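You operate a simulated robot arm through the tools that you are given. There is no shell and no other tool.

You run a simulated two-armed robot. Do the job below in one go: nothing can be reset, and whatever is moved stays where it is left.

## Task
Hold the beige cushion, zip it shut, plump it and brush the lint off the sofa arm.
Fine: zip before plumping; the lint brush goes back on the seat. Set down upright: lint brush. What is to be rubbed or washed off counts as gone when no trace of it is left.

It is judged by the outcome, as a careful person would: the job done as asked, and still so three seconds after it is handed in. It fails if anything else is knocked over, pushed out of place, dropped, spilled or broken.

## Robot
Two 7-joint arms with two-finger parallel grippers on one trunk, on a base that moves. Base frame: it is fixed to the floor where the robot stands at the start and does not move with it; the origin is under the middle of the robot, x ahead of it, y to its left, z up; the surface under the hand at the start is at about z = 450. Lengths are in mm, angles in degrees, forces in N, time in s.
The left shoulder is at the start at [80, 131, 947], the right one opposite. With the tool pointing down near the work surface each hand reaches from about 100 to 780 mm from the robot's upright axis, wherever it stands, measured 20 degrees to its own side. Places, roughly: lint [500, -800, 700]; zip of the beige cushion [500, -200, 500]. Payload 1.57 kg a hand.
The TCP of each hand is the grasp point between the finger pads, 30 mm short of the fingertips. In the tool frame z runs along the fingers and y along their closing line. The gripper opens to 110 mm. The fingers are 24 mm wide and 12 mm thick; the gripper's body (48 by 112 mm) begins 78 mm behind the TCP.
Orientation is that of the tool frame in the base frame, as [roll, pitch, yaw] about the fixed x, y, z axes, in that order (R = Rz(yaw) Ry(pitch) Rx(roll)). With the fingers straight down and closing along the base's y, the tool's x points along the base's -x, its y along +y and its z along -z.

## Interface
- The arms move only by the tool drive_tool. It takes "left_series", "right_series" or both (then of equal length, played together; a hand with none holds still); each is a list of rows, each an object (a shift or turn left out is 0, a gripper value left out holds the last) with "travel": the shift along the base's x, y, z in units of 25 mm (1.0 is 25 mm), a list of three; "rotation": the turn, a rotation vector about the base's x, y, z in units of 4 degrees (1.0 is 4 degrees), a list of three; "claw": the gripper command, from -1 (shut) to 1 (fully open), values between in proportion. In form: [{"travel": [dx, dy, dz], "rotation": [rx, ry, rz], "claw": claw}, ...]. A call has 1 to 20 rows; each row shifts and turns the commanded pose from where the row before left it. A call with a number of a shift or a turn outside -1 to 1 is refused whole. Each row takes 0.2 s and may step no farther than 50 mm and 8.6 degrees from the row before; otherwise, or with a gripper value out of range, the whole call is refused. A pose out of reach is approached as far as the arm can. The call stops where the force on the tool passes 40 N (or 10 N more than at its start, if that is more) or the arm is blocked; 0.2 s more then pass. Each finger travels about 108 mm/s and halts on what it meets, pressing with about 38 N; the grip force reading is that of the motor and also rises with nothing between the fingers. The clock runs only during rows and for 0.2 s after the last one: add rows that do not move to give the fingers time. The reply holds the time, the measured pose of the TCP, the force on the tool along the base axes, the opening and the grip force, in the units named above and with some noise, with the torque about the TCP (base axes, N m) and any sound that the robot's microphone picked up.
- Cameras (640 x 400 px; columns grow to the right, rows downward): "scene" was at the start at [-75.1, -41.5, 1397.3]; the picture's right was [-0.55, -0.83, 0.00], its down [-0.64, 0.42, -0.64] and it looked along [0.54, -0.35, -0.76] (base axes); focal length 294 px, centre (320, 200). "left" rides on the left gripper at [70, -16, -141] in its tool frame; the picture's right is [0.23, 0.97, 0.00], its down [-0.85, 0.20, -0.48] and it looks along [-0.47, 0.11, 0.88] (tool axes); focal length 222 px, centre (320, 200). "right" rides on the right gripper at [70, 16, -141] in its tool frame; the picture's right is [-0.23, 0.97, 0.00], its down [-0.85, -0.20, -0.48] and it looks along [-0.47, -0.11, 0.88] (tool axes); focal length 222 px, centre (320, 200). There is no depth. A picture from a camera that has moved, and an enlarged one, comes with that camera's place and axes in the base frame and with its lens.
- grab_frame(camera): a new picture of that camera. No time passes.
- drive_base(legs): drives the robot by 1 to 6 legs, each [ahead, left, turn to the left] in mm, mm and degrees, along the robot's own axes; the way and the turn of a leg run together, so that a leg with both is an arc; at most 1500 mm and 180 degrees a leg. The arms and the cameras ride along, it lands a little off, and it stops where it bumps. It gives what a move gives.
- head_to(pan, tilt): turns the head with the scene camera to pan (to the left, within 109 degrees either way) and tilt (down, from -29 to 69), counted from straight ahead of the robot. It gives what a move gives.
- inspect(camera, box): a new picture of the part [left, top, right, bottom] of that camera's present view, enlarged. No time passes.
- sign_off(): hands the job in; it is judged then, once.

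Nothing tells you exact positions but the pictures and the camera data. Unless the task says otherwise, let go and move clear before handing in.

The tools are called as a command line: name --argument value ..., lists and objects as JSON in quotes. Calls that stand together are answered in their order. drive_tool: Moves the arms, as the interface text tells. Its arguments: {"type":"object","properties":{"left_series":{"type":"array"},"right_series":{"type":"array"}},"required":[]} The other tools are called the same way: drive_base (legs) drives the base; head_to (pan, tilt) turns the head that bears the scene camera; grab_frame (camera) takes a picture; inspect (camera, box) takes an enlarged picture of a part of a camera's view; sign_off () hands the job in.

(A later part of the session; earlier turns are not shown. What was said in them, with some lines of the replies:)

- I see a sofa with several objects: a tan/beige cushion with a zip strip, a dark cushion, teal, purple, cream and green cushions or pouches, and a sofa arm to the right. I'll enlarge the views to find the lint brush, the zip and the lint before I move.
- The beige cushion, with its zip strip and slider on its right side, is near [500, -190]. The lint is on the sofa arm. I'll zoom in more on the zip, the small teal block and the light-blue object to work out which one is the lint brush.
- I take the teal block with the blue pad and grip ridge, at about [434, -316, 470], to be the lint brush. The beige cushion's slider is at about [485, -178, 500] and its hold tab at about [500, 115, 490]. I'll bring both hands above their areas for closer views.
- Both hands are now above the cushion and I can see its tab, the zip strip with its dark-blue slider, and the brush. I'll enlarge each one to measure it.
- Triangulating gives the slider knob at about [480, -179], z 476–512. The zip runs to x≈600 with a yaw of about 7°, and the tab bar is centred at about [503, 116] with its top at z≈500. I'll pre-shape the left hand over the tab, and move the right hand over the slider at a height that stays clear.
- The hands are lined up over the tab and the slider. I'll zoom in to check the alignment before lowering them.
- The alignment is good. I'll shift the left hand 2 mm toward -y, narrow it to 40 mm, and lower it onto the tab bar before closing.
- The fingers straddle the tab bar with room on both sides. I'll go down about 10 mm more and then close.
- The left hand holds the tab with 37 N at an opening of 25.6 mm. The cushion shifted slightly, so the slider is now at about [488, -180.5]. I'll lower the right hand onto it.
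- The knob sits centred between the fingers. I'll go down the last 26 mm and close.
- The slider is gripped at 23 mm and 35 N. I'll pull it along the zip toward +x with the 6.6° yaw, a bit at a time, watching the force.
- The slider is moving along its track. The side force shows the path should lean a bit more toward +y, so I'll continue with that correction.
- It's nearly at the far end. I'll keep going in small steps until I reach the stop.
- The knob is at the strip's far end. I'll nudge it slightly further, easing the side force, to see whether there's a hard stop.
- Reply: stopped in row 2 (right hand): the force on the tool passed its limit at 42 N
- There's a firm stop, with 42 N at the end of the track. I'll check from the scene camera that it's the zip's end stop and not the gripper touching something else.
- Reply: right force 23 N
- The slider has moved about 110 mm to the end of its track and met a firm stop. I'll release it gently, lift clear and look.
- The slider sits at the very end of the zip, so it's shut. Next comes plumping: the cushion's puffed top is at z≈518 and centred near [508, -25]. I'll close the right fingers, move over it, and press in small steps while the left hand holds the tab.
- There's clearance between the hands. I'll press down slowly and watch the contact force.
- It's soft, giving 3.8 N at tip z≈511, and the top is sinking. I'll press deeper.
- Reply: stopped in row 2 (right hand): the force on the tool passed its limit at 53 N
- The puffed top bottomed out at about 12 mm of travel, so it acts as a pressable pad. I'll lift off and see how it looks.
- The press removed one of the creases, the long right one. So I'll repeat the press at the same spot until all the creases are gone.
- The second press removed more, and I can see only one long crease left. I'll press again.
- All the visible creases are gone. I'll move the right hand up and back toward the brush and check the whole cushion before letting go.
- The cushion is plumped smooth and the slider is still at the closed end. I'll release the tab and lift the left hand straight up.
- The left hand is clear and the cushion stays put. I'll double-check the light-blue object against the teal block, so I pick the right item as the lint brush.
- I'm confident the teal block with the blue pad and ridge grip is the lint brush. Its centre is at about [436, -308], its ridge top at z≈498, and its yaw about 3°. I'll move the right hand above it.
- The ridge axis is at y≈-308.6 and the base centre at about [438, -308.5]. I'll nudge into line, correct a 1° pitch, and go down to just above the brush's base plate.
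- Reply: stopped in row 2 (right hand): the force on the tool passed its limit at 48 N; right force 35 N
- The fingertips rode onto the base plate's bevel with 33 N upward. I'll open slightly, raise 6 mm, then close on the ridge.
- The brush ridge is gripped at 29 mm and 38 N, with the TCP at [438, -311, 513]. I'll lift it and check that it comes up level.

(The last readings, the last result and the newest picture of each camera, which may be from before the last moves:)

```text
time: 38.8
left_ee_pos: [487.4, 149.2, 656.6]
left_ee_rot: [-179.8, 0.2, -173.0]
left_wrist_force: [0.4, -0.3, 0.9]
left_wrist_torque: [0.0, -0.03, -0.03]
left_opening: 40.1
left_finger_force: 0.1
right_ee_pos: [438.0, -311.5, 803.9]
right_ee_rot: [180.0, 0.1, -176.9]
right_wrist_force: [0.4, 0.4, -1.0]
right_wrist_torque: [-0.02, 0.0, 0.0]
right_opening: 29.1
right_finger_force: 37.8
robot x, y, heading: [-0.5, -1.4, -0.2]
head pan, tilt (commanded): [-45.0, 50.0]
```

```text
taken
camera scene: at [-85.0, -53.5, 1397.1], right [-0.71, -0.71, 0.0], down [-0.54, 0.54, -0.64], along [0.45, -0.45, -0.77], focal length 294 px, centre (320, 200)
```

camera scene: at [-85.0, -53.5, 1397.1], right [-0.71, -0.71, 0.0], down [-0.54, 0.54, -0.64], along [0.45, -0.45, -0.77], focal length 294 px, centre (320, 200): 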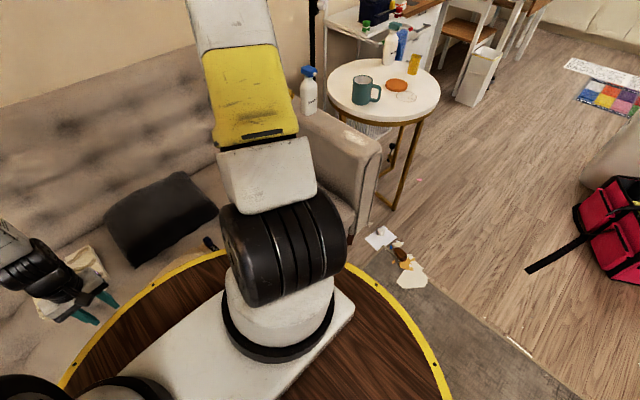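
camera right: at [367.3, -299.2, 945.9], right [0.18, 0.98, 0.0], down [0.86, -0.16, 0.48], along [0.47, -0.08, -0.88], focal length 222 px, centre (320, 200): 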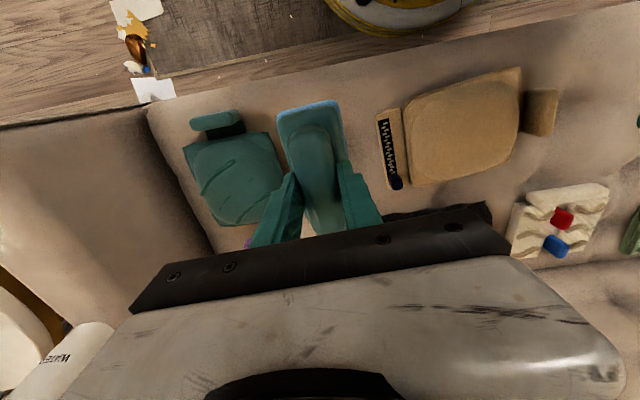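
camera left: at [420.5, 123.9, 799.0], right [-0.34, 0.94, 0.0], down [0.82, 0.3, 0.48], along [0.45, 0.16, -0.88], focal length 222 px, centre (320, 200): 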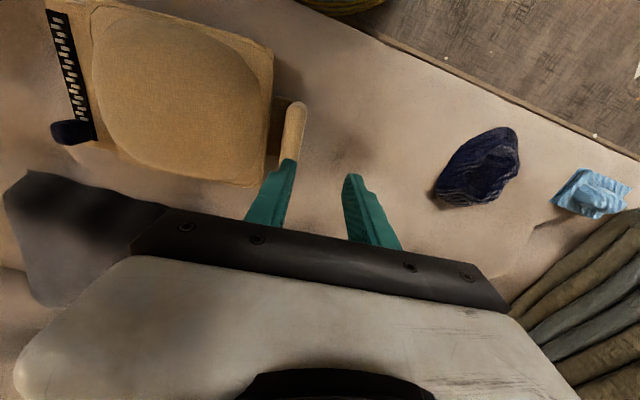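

The brush is held level and free. I'll raise both hands to safe heights and then drive the base 300 mm to the right, so the sofa arm is well within reach.

drive_tool --left_series '[{"travel": [-0.3, 0, 1]}, {"travel": [-0.3, 0, 1]}, {"travel": [-0.3, 0, 1]}, {"travel": [-0.3, 0, 1]}, {"travel": [-0.3, 0, 1]}, {"travel": [-0.3, 0, 1]}, {"travel": [-0.3, 0, 1]}, {"travel": [-0.3, 0, 1]}]' --right_series '[{"travel": [0, 0, 0.3]}, {"travel": [0, 0, 0.3]}, {"travel": [0, 0, 0.3]}, {"travel": [0, 0, 0.3]}, {"travel": [0, 0, 0.3]}, {"travel": [0, 0, 0.3]}, {"travel": [0, 0, 0.3]}, {"travel": [0, 0, 0.3]}]'

drive_base --legs '[[0, -300, 0]]'

grab_frame --camera "right"

grab_frame --camera "scene"

grab_frame --camera "left"

```text
time: 40.6
left_ee_pos: [429.3, 148.3, 855.4]
left_ee_rot: [-179.8, 0.2, -172.9]
left_wrist_force: [0.2, -0.6, 0.6]
left_wrist_torque: [-0.01, 0.0, 0.01]
left_opening: 39.9
left_finger_force: 0.2
right_ee_pos: [437.6, -312.4, 866.2]
right_ee_rot: [180.0, 0.1, -177.1]
right_wrist_force: [0.9, -0.5, -1.2]
right_wrist_torque: [0.0, 0.02, -0.03]
right_opening: 28.8
right_finger_force: 38.5
robot x, y, heading: [-5.1, -0.4, 0.1]
head pan, tilt (commanded): [-45.0, 50.0]
```

```text
time: 42.6
left_ee_pos: [429.4, -152.9, 856.1]
left_ee_rot: [-179.9, 0.2, -173.1]
left_wrist_force: [0.7, 0.5, -0.7]
left_wrist_torque: [-0.01, 0.03, 0.01]
left_opening: 40.4
left_finger_force: 0.0
right_ee_pos: [435.5, -612.8, 866.6]
right_ee_rot: [179.9, 0.1, -177.0]
right_wrist_force: [-0.5, 0.1, 0.3]
right_wrist_torque: [0.02, -0.01, -0.01]
right_opening: 28.8
right_finger_force: 37.2
robot x, y, heading: [-0.8, -299.3, -0.0]
head pan, tilt (commanded): [-45.0, 50.0]
```

```text
taken
camera right: at [364.8, -600.2, 1007.6], right [0.18, 0.98, 0.0], down [0.86, -0.16, 0.48], along [0.47, -0.09, -0.88], focal length 222 px, centre (320, 200)
```

right: 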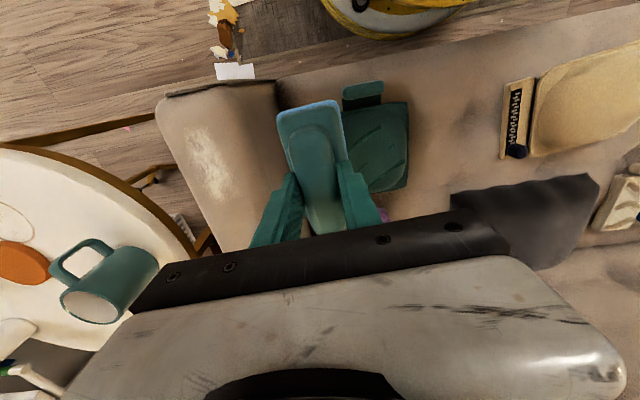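

```text
taken
camera scene: at [-85.8, -353.4, 1397.1], right [-0.71, -0.71, 0.0], down [-0.54, 0.54, -0.64], along [0.45, -0.46, -0.77], focal length 294 px, centre (320, 200)
```

scene: 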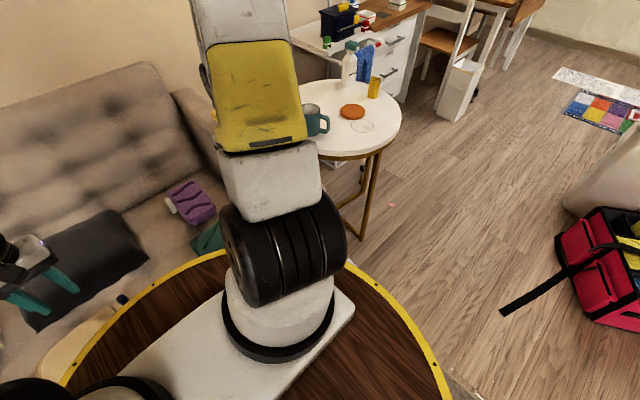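

```text
taken
camera left: at [361.2, -177.2, 997.7], right [-0.34, 0.94, 0.0], down [0.82, 0.3, 0.48], along [0.45, 0.16, -0.88], focal length 222 px, centre (320, 200)
```

left: 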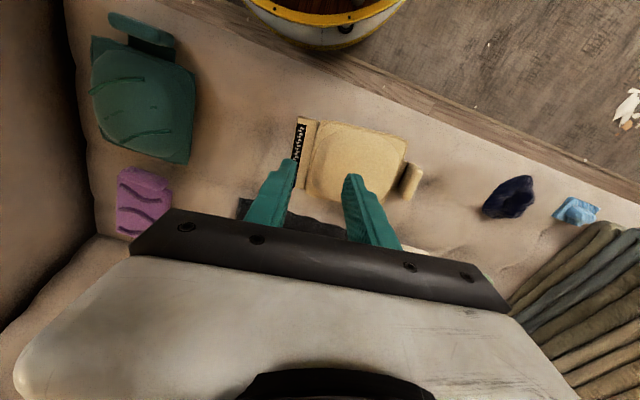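

The base has moved and the lint patch on the sofa arm is in plain view. I'll zoom in to measure its extent and the arm surface height by comparing with the earlier view.

inspect --camera "right" --box '[140, 70, 300, 250]'

inspect --camera "right" --box '[165, 100, 265, 220]'

```text
2.22 times, centred on (220, 160) of right
camera zoom: at [364.8, -600.2, 1007.6], right [0.18, 0.98, 0.0], down [0.86, -0.16, 0.48], along [0.47, -0.09, -0.88], focal length 494 px, centre (542, 289)
```

zoom: 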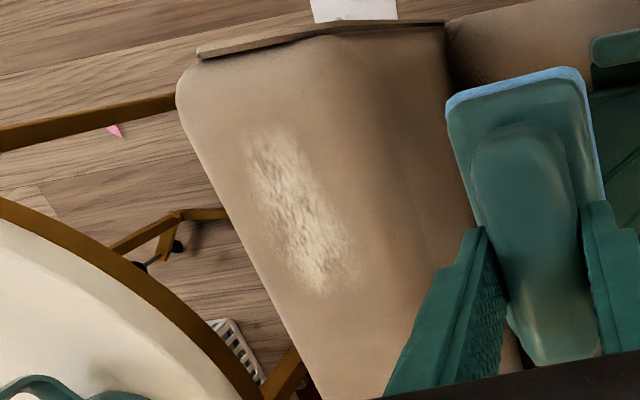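

```text
3.33 times, centred on (215, 160) of right
camera zoom: at [364.8, -600.2, 1007.6], right [0.18, 0.98, 0.0], down [0.86, -0.16, 0.48], along [0.47, -0.09, -0.88], focal length 740 px, centre (670, 333)
```

zoom: 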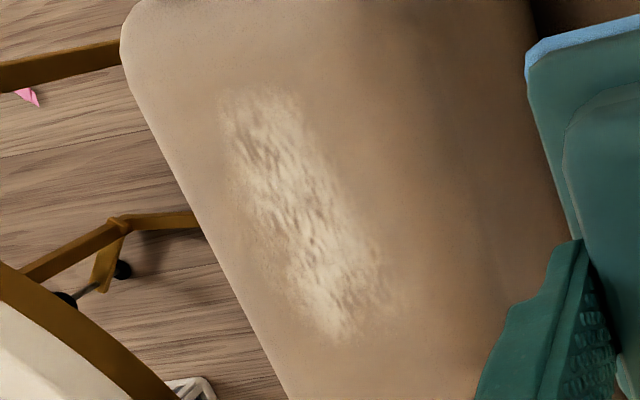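

The lint patch spans about x 388–508 and y -803 to -757 on the flat top of the arm, at z≈695. I'll move the brush over it, still high, then check.

drive_tool --right_series '[{"travel": [0, -0.95, 0]}, {"travel": [0, -0.95, 0]}, {"travel": [0, -0.95, 0]}, {"travel": [0, -0.95, 0]}, {"travel": [0, -0.95, 0]}, {"travel": [0, -0.95, 0]}, {"travel": [0, -0.95, 0]}, {"travel": [0, 0, -0.7]}, {"travel": [0, 0, -0.7]}, {"travel": [0, 0, -0.7]}]'

grab_frame --camera "right"

grab_frame --camera "scene"

```text
time: 44.8
left_ee_pos: [429.7, -151.9, 855.3]
left_ee_rot: [-179.9, 0.2, -173.1]
left_wrist_force: [0.3, 0.0, 0.3]
left_wrist_torque: [-0.01, -0.05, 0.02]
left_opening: 40.4
left_finger_force: 0.1
right_ee_pos: [434.8, -781.6, 813.2]
right_ee_rot: [180.0, 0.2, -177.0]
right_wrist_force: [0.2, -0.5, -0.6]
right_wrist_torque: [0.02, -0.02, 0.01]
right_opening: 28.9
right_finger_force: 37.2
robot x, y, heading: [-2.4, -303.1, -0.0]
head pan, tilt (commanded): [-45.0, 50.0]
```

```text
taken
camera right: at [364.6, -768.2, 953.8], right [0.18, 0.98, 0.0], down [0.86, -0.16, 0.48], along [0.47, -0.09, -0.88], focal length 222 px, centre (320, 200)
```

right: 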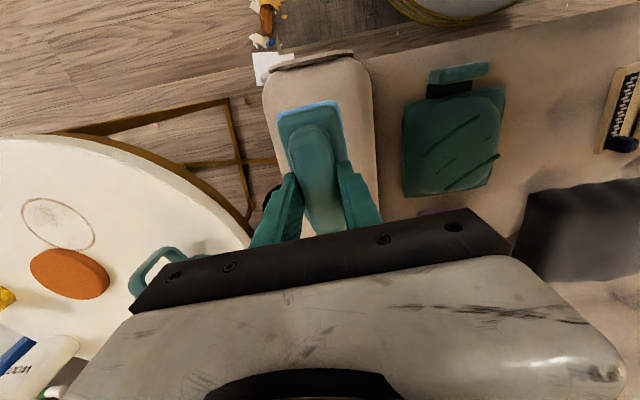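

```text
taken
camera scene: at [-85.9, -353.3, 1397.1], right [-0.71, -0.71, 0.0], down [-0.54, 0.54, -0.64], along [0.45, -0.46, -0.77], focal length 294 px, centre (320, 200)
```

scene: 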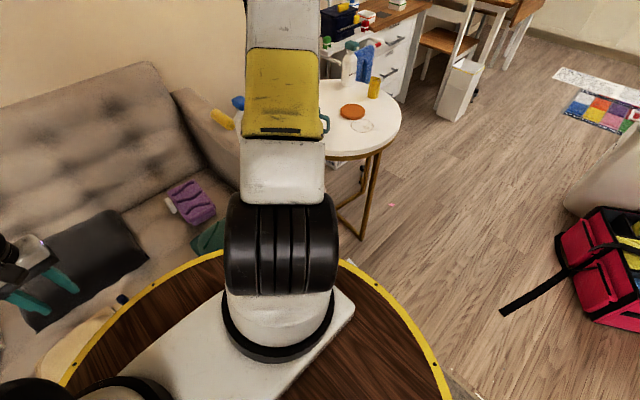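

The brush is over the arm. I'll lower it, then creep down in small steps until I feel contact.

drive_tool --right_series '[{"travel": [0, 0, -0.8]}, {"travel": [0, 0, -0.6]}, {"travel": [0, 0, -0.2]}, {"travel": [0, 0, -0.1]}, {"travel": [0, 0, -0.1]}]'

inspect --camera "right" --box '[220, 30, 420, 240]'

```text
time: 46.0
left_ee_pos: [429.0, -152.5, 854.9]
left_ee_rot: [-179.9, 0.2, -173.1]
left_wrist_force: [-0.3, 0.8, -0.3]
left_wrist_torque: [0.0, -0.02, 0.0]
left_opening: 40.3
left_finger_force: 0.1
right_ee_pos: [436.7, -779.9, 768.9]
right_ee_rot: [180.0, 0.1, -177.2]
right_wrist_force: [0.1, -0.4, 0.1]
right_wrist_torque: [0.02, 0.02, 0.04]
right_opening: 29.1
right_finger_force: 38.3
robot x, y, heading: [-0.9, -301.8, -0.0]
head pan, tilt (commanded): [-45.0, 50.0]
```

```text
1.90 times, centred on (320, 135) of right
camera zoom: at [365.2, -766.3, 909.0], right [0.18, 0.98, 0.0], down [0.86, -0.16, 0.48], along [0.47, -0.09, -0.88], focal length 423 px, centre (320, 324)
```

zoom: 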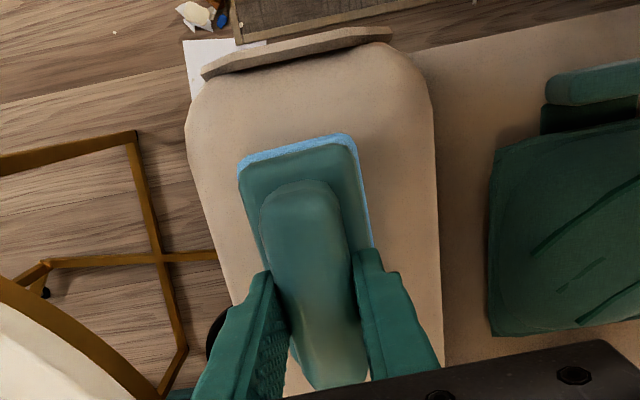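

drive_tool --right_series '[{"travel": [0, 0, -0.1]}, {"travel": [0, 0, -0.1]}, {"travel": [0, 0, -0.1]}]'

```text
time: 46.8
left_ee_pos: [428.4, -152.7, 855.9]
left_ee_rot: [-179.9, 0.3, -173.1]
left_wrist_force: [-0.3, -0.9, 0.5]
left_wrist_torque: [0.02, -0.01, 0.0]
left_opening: 40.0
left_finger_force: 0.1
right_ee_pos: [437.1, -779.5, 763.0]
right_ee_rot: [-179.8, 0.2, -177.1]
right_wrist_force: [-6.7, 3.8, 38.9]
right_wrist_torque: [0.27, 0.46, 0.05]
right_opening: 29.3
right_finger_force: 37.9
robot x, y, heading: [-0.8, -298.4, 0.0]
head pan, tilt (commanded): [-45.0, 50.0]
```

I have contact at TCP z≈763 with 39 N. I'll ease off about 2.5 mm for a moderate pressure, then stroke along the arm.

drive_tool --right_series '[{"travel": [0, 0, 0.1]}, {"travel": [0.3, 0, 0]}, {"travel": [0.4, 0, 0]}, {"travel": [0.4, 0, 0]}, {"travel": [0.4, 0, 0]}, {"travel": [0.4, 0, 0]}]'

inspect --camera "right" --box '[220, 30, 420, 240]'

```text
time: 48.2
left_ee_pos: [428.6, -152.3, 855.5]
left_ee_rot: [-179.8, 0.1, -173.0]
left_wrist_force: [-0.2, 0.5, 0.6]
left_wrist_torque: [0.03, 0.03, -0.04]
left_opening: 40.3
left_finger_force: 0.0
right_ee_pos: [483.1, -781.0, 763.3]
right_ee_rot: [179.9, 0.1, -177.1]
right_wrist_force: [-5.6, 0.1, 12.5]
right_wrist_torque: [0.05, -0.36, 0.01]
right_opening: 28.9
right_finger_force: 37.6
robot x, y, heading: [1.0, -298.0, -0.1]
head pan, tilt (commanded): [-45.0, 50.0]
```

```text
1.90 times, centred on (320, 135) of right
camera zoom: at [412.6, -767.9, 904.8], right [0.18, 0.98, 0.0], down [0.86, -0.16, 0.48], along [0.47, -0.09, -0.88], focal length 423 px, centre (320, 324)
```

zoom: 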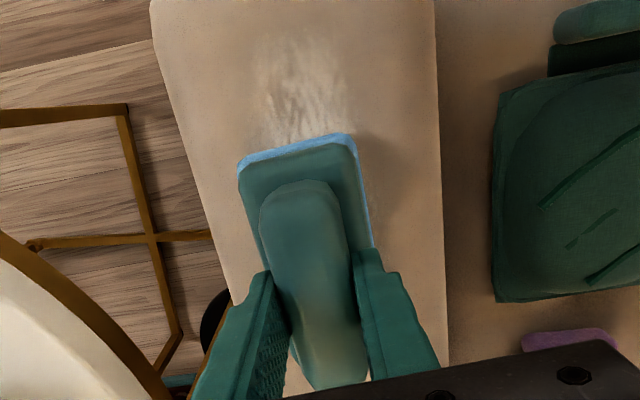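

At 12.5 N the lint is already fainter where I brushed. I'll continue with back-and-forth strokes.

drive_tool --right_series '[{"travel": [-0.4, 0, 0]}, {"travel": [-0.4, 0, 0]}, {"travel": [-0.4, 0, 0]}, {"travel": [-0.4, 0, 0]}, {"travel": [-0.4, 0, 0]}, {"travel": [-0.4, 0, 0]}, {"travel": [-0.4, 0, 0]}, {"travel": [0.4, 0, 0]}, {"travel": [0.4, 0, 0]}, {"travel": [0.4, 0, 0]}, {"travel": [0.4, 0, 0]}, {"travel": [0.4, 0, 0]}, {"travel": [0.4, 0, 0]}, {"travel": [0.4, 0, 0]}, {"travel": [0.4, 0, 0]}, {"travel": [0.4, 0, 0]}]'

inspect --camera "right" --box '[220, 0, 420, 240]'

```text
time: 51.6
left_ee_pos: [429.0, -152.4, 856.6]
left_ee_rot: [-179.9, 0.3, -173.1]
left_wrist_force: [0.6, 0.0, 0.4]
left_wrist_torque: [-0.02, -0.01, -0.01]
left_opening: 40.2
left_finger_force: 0.1
right_ee_pos: [503.0, -779.7, 763.2]
right_ee_rot: [180.0, 0.1, -177.1]
right_wrist_force: [-0.4, 0.4, -1.2]
right_wrist_torque: [0.0, -0.03, 0.02]
right_opening: 28.9
right_finger_force: 38.1
robot x, y, heading: [-2.2, -298.7, -0.1]
head pan, tilt (commanded): [-45.0, 50.0]
```

```text
1.67 times, centred on (320, 120) of right
camera zoom: at [432.2, -766.7, 905.0], right [0.18, 0.98, 0.0], down [0.86, -0.16, 0.48], along [0.47, -0.09, -0.88], focal length 370 px, centre (320, 333)
```

zoom: 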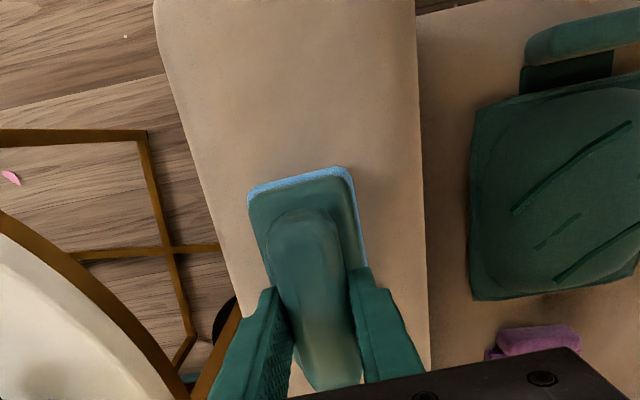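

The near part looks clean. I'll lift the brush and back it away to view the whole arm surface.

drive_tool --right_series '[{"travel": [0, 0, 0.6]}, {"travel": [0, 0, 0.9]}, {"travel": [0, 0.5, 0.9]}, {"travel": [0, 0.9, 0.9]}, {"travel": [0, 0.9, 0.4]}, {"travel": [0, 0.9, 0]}, {"travel": [-0.4, 0.9, 0]}, {"travel": [-0.8, 0.9, 0]}, {"travel": [-0.8, 0.6, 0]}]'

grab_frame --camera "right"

inspect --camera "right" --box '[140, 60, 300, 260]'

```text
time: 53.6
left_ee_pos: [429.0, -152.1, 856.1]
left_ee_rot: [-179.9, 0.3, -173.1]
left_wrist_force: [-0.1, -0.3, -0.5]
left_wrist_torque: [0.0, 0.04, 0.0]
left_opening: 40.2
left_finger_force: 0.0
right_ee_pos: [453.9, -635.8, 856.8]
right_ee_rot: [180.0, 0.1, -177.1]
right_wrist_force: [-1.1, 0.4, -0.3]
right_wrist_torque: [-0.01, 0.03, 0.01]
right_opening: 28.9
right_finger_force: 38.1
robot x, y, heading: [1.3, -300.8, -0.1]
head pan, tilt (commanded): [-45.0, 50.0]
```

```text
taken
camera right: at [384.0, -623.4, 998.1], right [0.18, 0.98, 0.0], down [0.86, -0.16, 0.48], along [0.47, -0.09, -0.88], focal length 222 px, centre (320, 200)
```

right: 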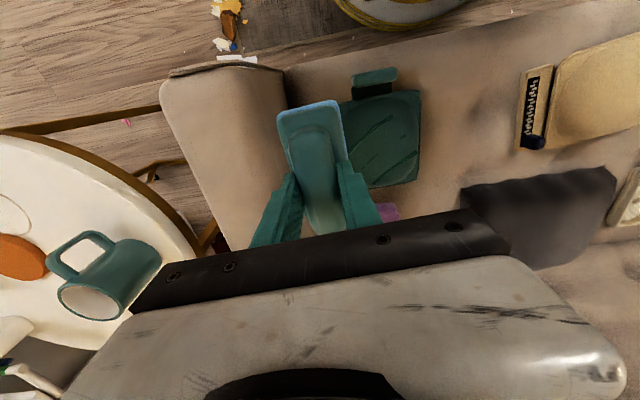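

```text
2.00 times, centred on (220, 160) of right
camera zoom: at [384.0, -623.4, 998.1], right [0.18, 0.98, 0.0], down [0.86, -0.16, 0.48], along [0.47, -0.09, -0.88], focal length 444 px, centre (520, 280)
```

zoom: 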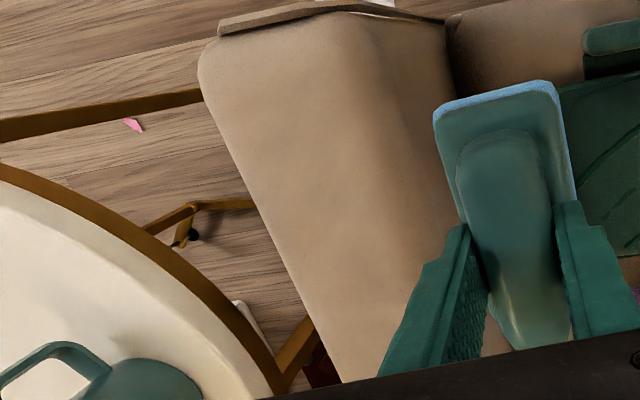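

inspect --camera "right" --box '[155, 70, 235, 170]'

inspect --camera "right" --box '[180, 120, 280, 250]'

```text
4.00 times, centred on (195, 120) of right
camera zoom: at [384.0, -623.4, 998.1], right [0.18, 0.98, 0.0], down [0.86, -0.16, 0.48], along [0.47, -0.09, -0.88], focal length 888 px, centre (820, 520)
```

zoom: 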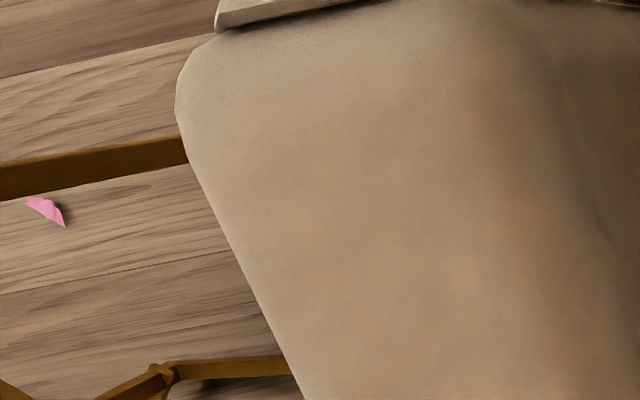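

```text
3.08 times, centred on (230, 185) of right
camera zoom: at [384.0, -623.4, 998.1], right [0.18, 0.98, 0.0], down [0.86, -0.16, 0.48], along [0.47, -0.09, -0.88], focal length 684 px, centre (597, 246)
```

zoom: 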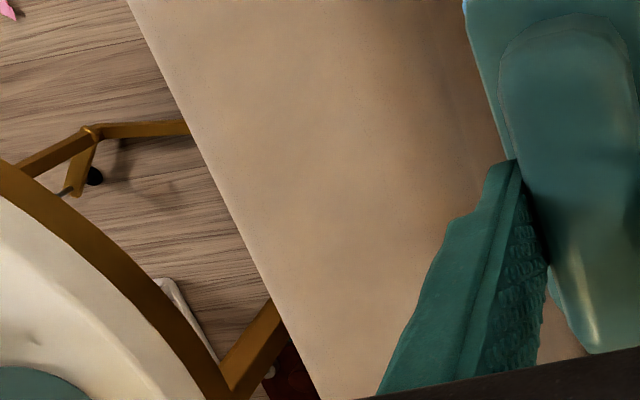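

No trace of lint is left. I'll carry the brush back over its original spot on the seat, which the right hand can reach from here, and move the left hand aside as I go.

drive_tool --left_series '[{"travel": [0, 0.5, 0]}, {"travel": [0, 0.5, 0]}, {"travel": [0, 0.5, 0]}, {"travel": [0, 0.5, 0]}, {"travel": [0, 0.5, 0]}, {"travel": [0, 0.5, 0]}, {"travel": [0, 0.5, 0]}, {"travel": [0, 0.5, 0]}, {"travel": [0, 0.5, 0]}, {"travel": [0, 0.5, 0]}, {"travel": [0, 0.5, 0]}, {"travel": [0, 0.5, 0]}, {"travel": [0, 0.5, 0]}]' --right_series '[{"travel": [-0.05, 1, 0]}, {"travel": [-0.05, 1, 0]}, {"travel": [-0.05, 1, 0]}, {"travel": [-0.05, 1, 0]}, {"travel": [-0.05, 1, 0]}, {"travel": [-0.05, 1, 0]}, {"travel": [-0.05, 1, 0]}, {"travel": [-0.05, 1, 0]}, {"travel": [-0.05, 1, 0]}, {"travel": [-0.05, 1, 0]}, {"travel": [-0.05, 1, 0]}, {"travel": [-0.05, 1, 0]}, {"travel": [-0.05, 1, 0]}]'

grab_frame --camera "right"

grab_frame --camera "scene"

```text
time: 56.4
left_ee_pos: [430.3, 9.4, 854.5]
left_ee_rot: [-180.0, 0.2, -173.1]
left_wrist_force: [-1.1, -1.1, 0.7]
left_wrist_torque: [0.04, -0.02, 0.01]
left_opening: 40.6
left_finger_force: 0.1
right_ee_pos: [438.6, -314.0, 858.8]
right_ee_rot: [179.9, 0.1, -177.2]
right_wrist_force: [0.0, 0.7, -0.9]
right_wrist_torque: [0.0, 0.01, -0.03]
right_opening: 29.1
right_finger_force: 38.2
robot x, y, heading: [-2.0, -295.4, -0.2]
head pan, tilt (commanded): [-45.0, 50.0]
```

```text
taken
camera right: at [367.5, -300.4, 999.7], right [0.18, 0.98, 0.0], down [0.86, -0.16, 0.48], along [0.47, -0.09, -0.88], focal length 222 px, centre (320, 200)
```

right: 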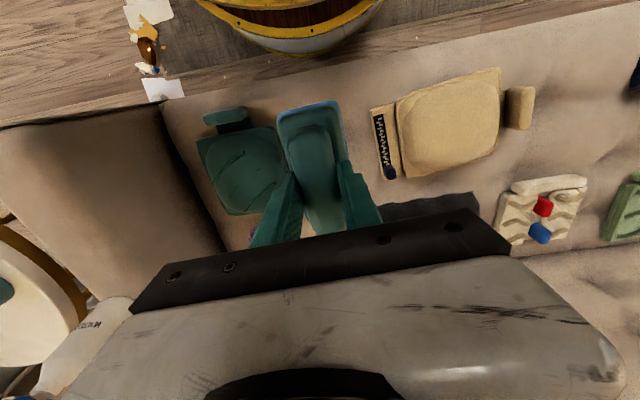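

```text
taken
camera scene: at [-85.8, -353.6, 1397.1], right [-0.71, -0.71, 0.0], down [-0.54, 0.54, -0.64], along [0.45, -0.46, -0.77], focal length 294 px, centre (320, 200)
```

scene: 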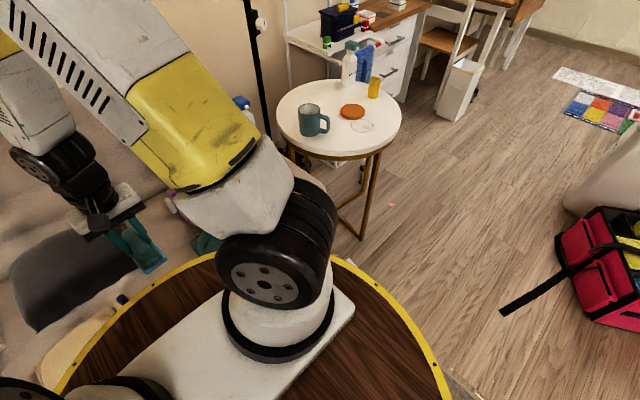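

The brush is within 1–2 mm of its original pickup position. I'll go down to about 20 mm above the set-down height.

drive_tool --right_series '[{"travel": [0, 0.04, -1]}, {"travel": [0, 0, -1]}, {"travel": [0, 0, -1]}, {"travel": [0, 0, -1]}, {"travel": [0, 0, -1]}, {"travel": [0, 0, -1]}, {"travel": [0, 0, -1]}, {"travel": [0, 0, -1]}, {"travel": [0, 0, -1]}, {"travel": [0, 0, -1]}, {"travel": [0, 0, -1]}, {"travel": [0, 0, -1]}, {"travel": [0, 0, -0.8]}, {"travel": [0, 0, -0.3]}]'

grab_frame --camera "right"

```text
time: 59.4
left_ee_pos: [430.5, 9.1, 855.1]
left_ee_rot: [-180.0, 0.2, -173.1]
left_wrist_force: [-0.3, -0.3, 0.1]
left_wrist_torque: [-0.03, -0.01, -0.01]
left_opening: 40.3
left_finger_force: 0.1
right_ee_pos: [437.4, -314.7, 526.0]
right_ee_rot: [-180.0, 0.1, -177.1]
right_wrist_force: [-0.8, 0.3, -1.0]
right_wrist_torque: [-0.05, 0.0, -0.01]
right_opening: 29.2
right_finger_force: 38.2
robot x, y, heading: [2.4, -300.7, -0.0]
head pan, tilt (commanded): [-45.0, 50.0]
```

```text
taken
camera right: at [366.2, -302.5, 667.3], right [0.18, 0.98, 0.0], down [0.86, -0.16, 0.48], along [0.47, -0.09, -0.88], focal length 222 px, centre (320, 200)
```

right: 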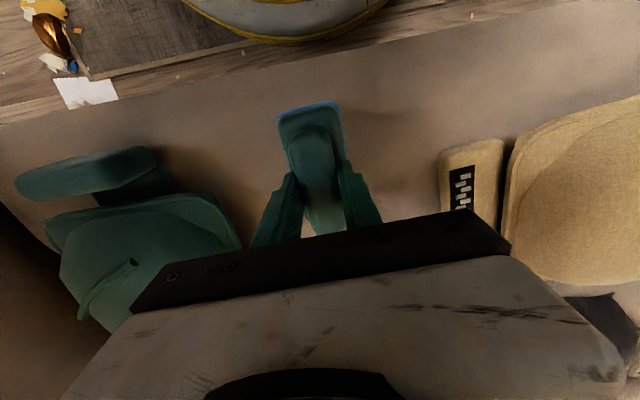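

drive_tool --right_series '[{"travel": [0, 0.08, -0.2]}, {"travel": [0, 0, -0.12]}, {"travel": [0, 0, -0.08]}, {"travel": [0, 0, -0.06]}, {"travel": [0, 0, 0]}]'

```text
time: 60.6
left_ee_pos: [430.2, 9.7, 854.3]
left_ee_rot: [-179.9, 0.2, -173.1]
left_wrist_force: [0.0, -0.2, 0.1]
left_wrist_torque: [-0.02, 0.01, -0.03]
left_opening: 40.3
left_finger_force: 0.0
right_ee_pos: [438.2, -311.5, 516.1]
right_ee_rot: [180.0, 0.2, -177.1]
right_wrist_force: [-1.0, 0.3, -0.4]
right_wrist_torque: [0.02, -0.01, -0.02]
right_opening: 29.0
right_finger_force: 37.8
robot x, y, heading: [0.2, -300.3, 0.1]
head pan, tilt (commanded): [-45.0, 50.0]
```

drive_tool --right_series '[{"travel": [0, 0, -0.06]}, {"travel": [0, 0, -0.06]}, {"travel": [0, 0, 0]}]'

```text
time: 61.4
left_ee_pos: [430.0, 9.1, 854.4]
left_ee_rot: [-179.9, 0.2, -173.2]
left_wrist_force: [-0.1, 0.0, 0.1]
left_wrist_torque: [0.01, 0.04, 0.03]
left_opening: 40.2
left_finger_force: 0.1
right_ee_pos: [437.9, -311.9, 512.8]
right_ee_rot: [180.0, 0.2, -177.1]
right_wrist_force: [-1.4, -0.2, 4.2]
right_wrist_torque: [0.0, -0.19, -0.02]
right_opening: 28.8
right_finger_force: 38.1
robot x, y, heading: [-1.1, -302.6, -0.1]
head pan, tilt (commanded): [-45.0, 50.0]
```

The brush is resting on the seat, with light contact of 4 N at the pickup height. I'll open to clear the ridge and lift straight up.

drive_tool --right_series '[{"claw": -0.2}, {"claw": -0.2}, {"claw": -0.2}, {"travel": [0, 0, 0.3]}, {"travel": [0, 0, 0.6]}, {"travel": [0, 0, 0.9]}, {"travel": [0, 0, 0.9]}, {"travel": [0, 0, 0.9]}, {"travel": [0, 0, 0.9]}, {"travel": [0, 0, 0.9]}, {"travel": [0, 0, 0.9]}, {"travel": [0, 0, 0.9]}, {"travel": [0, 0, 0.9]}, {"travel": [0, 0, 0.9]}, {"travel": [0, 0, 0.9]}]'

grab_frame --camera "right"

inspect --camera "right" --box '[180, 40, 440, 220]'

grab_frame --camera "left"

```text
time: 64.6
left_ee_pos: [430.1, 9.3, 854.9]
left_ee_rot: [-179.9, 0.2, -173.1]
left_wrist_force: [0.2, 0.0, 0.6]
left_wrist_torque: [0.02, 0.02, 0.03]
left_opening: 40.3
left_finger_force: 0.1
right_ee_pos: [436.0, -311.2, 759.4]
right_ee_rot: [-180.0, 0.1, -177.1]
right_wrist_force: [-0.2, -0.8, -0.3]
right_wrist_torque: [0.02, -0.01, 0.0]
right_opening: 43.9
right_finger_force: 0.0
robot x, y, heading: [1.5, -300.9, -0.0]
head pan, tilt (commanded): [-45.0, 50.0]
```

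```text
taken
camera right: at [363.8, -298.4, 902.2], right [0.18, 0.98, 0.0], down [0.86, -0.16, 0.48], along [0.47, -0.09, -0.88], focal length 222 px, centre (320, 200)
```

right: 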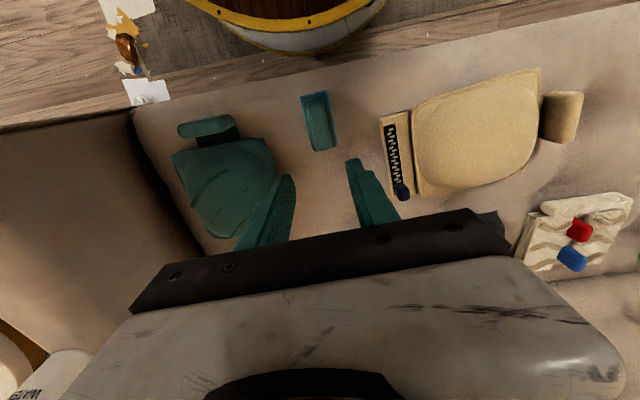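

```text
2.22 times, centred on (310, 130) of right
camera zoom: at [363.8, -298.4, 902.2], right [0.18, 0.98, 0.0], down [0.86, -0.16, 0.48], along [0.47, -0.09, -0.88], focal length 494 px, centre (342, 356)
```

zoom: 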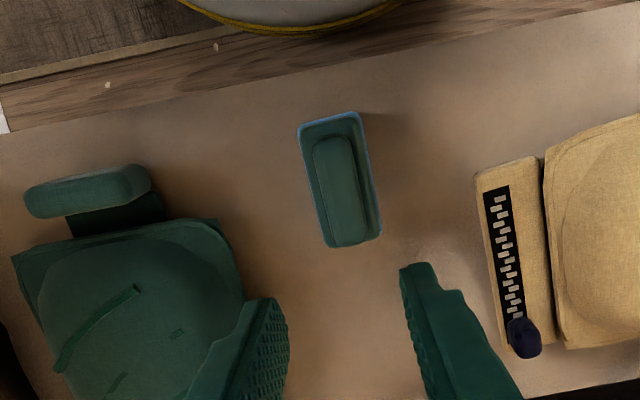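

```text
taken
camera left: at [362.2, -15.4, 996.6], right [-0.34, 0.94, 0.0], down [0.82, 0.3, 0.48], along [0.45, 0.16, -0.88], focal length 222 px, centre (320, 200)
```

left: 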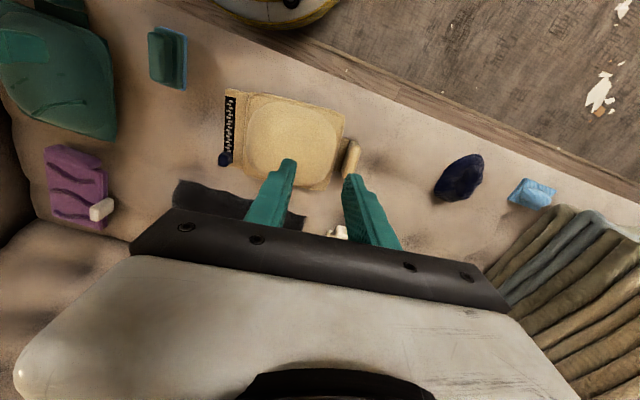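

The brush stands upright on the seat, and the cushion is zipped and smooth. I'll do a final check of the cushion, the sofa arm and the neighbouring objects before handing in.

inspect --camera "right" --box '[360, 50, 600, 220]'

head_to --pan -40 --tilt 35

grab_frame --camera "scene"

inspect --camera "left" --box '[0, 0, 360, 240]'

```text
2.35 times, centred on (480, 135) of right
camera zoom: at [363.8, -298.4, 902.2], right [0.18, 0.98, 0.0], down [0.86, -0.16, 0.48], along [0.47, -0.09, -0.88], focal length 523 px, centre (-56, 353)
```

zoom: 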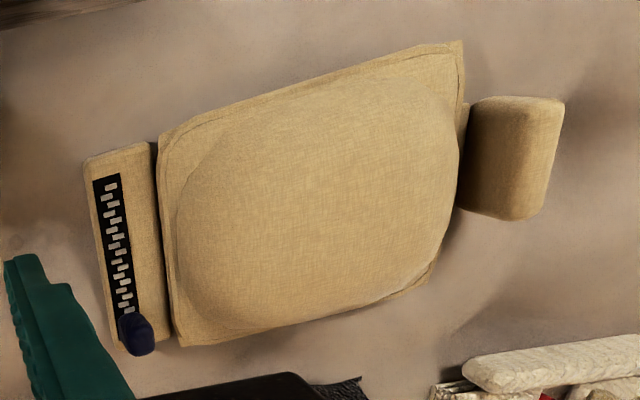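

```text
time: 65.4
left_ee_pos: [429.6, 8.0, 854.5]
left_ee_rot: [-179.9, 0.2, -173.1]
left_wrist_force: [0.2, 0.1, -0.6]
left_wrist_torque: [-0.04, 0.01, -0.01]
left_opening: 40.3
left_finger_force: 0.1
right_ee_pos: [435.0, -311.6, 761.1]
right_ee_rot: [-180.0, 0.1, -177.1]
right_wrist_force: [0.1, -0.1, -0.2]
right_wrist_torque: [-0.01, 0.03, -0.03]
right_opening: 44.0
right_finger_force: 0.1
robot x, y, heading: [0.2, -296.1, -0.1]
head pan, tilt (commanded): [-40.0, 35.0]
```

```text
taken
camera scene: at [-72.8, -355.4, 1418.8], right [-0.64, -0.76, 0.0], down [-0.44, 0.37, -0.82], along [0.63, -0.53, -0.57], focal length 294 px, centre (320, 200)
```

scene: 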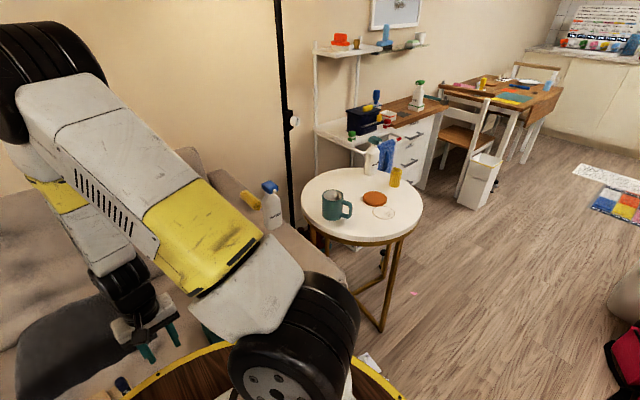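

```text
1.67 times, centred on (180, 120) of left
camera zoom: at [362.1, -15.4, 996.6], right [-0.34, 0.94, 0.0], down [0.82, 0.3, 0.48], along [0.45, 0.16, -0.88], focal length 370 px, centre (553, 333)
```

zoom: 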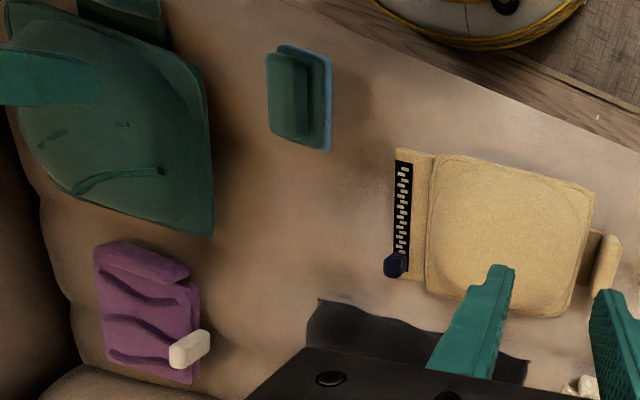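

Everything is in place:
- **Cushion:** it is zipped with the slider at the closed end, and plumped with no creases left.
- **Sofa arm:** I saw no trace of lint in the close-up view after brushing.
- **Brush:** it stands upright on the seat.
- **Bottle, tube and mug:** they are still standing.

Both hands are empty and clear, so I'm handing in.

sign_off

```text
The job is handed in.
```

The job is handed in. The beige cushion is zipped shut and plumped, the lint is off the sofa arm, and the brush is back on the seat.

- **Zip:** the left hand held the cushion's tab while the right pulled the slider to its end stop.
- **Plumping:** I did this after zipping. It took three presses, and all the creases are gone.
- **Lint:** a close-up after brushing showed no trace left on the arm. I didn't look at the arm again after that.
- **Lint brush:** I took it to be the teal block with the blue pad and ridge grip. It stands upright where I picked it up.
- **Everything else:** the bottle and tube on the sofa arm and the mug on the side table are still standing, and I saw nothing knocked over. The cushion itself shifted about 9 mm when I gripped its tab.

Both hands are empty and clear. The robot's base ended about 300 mm to the right of where it started.
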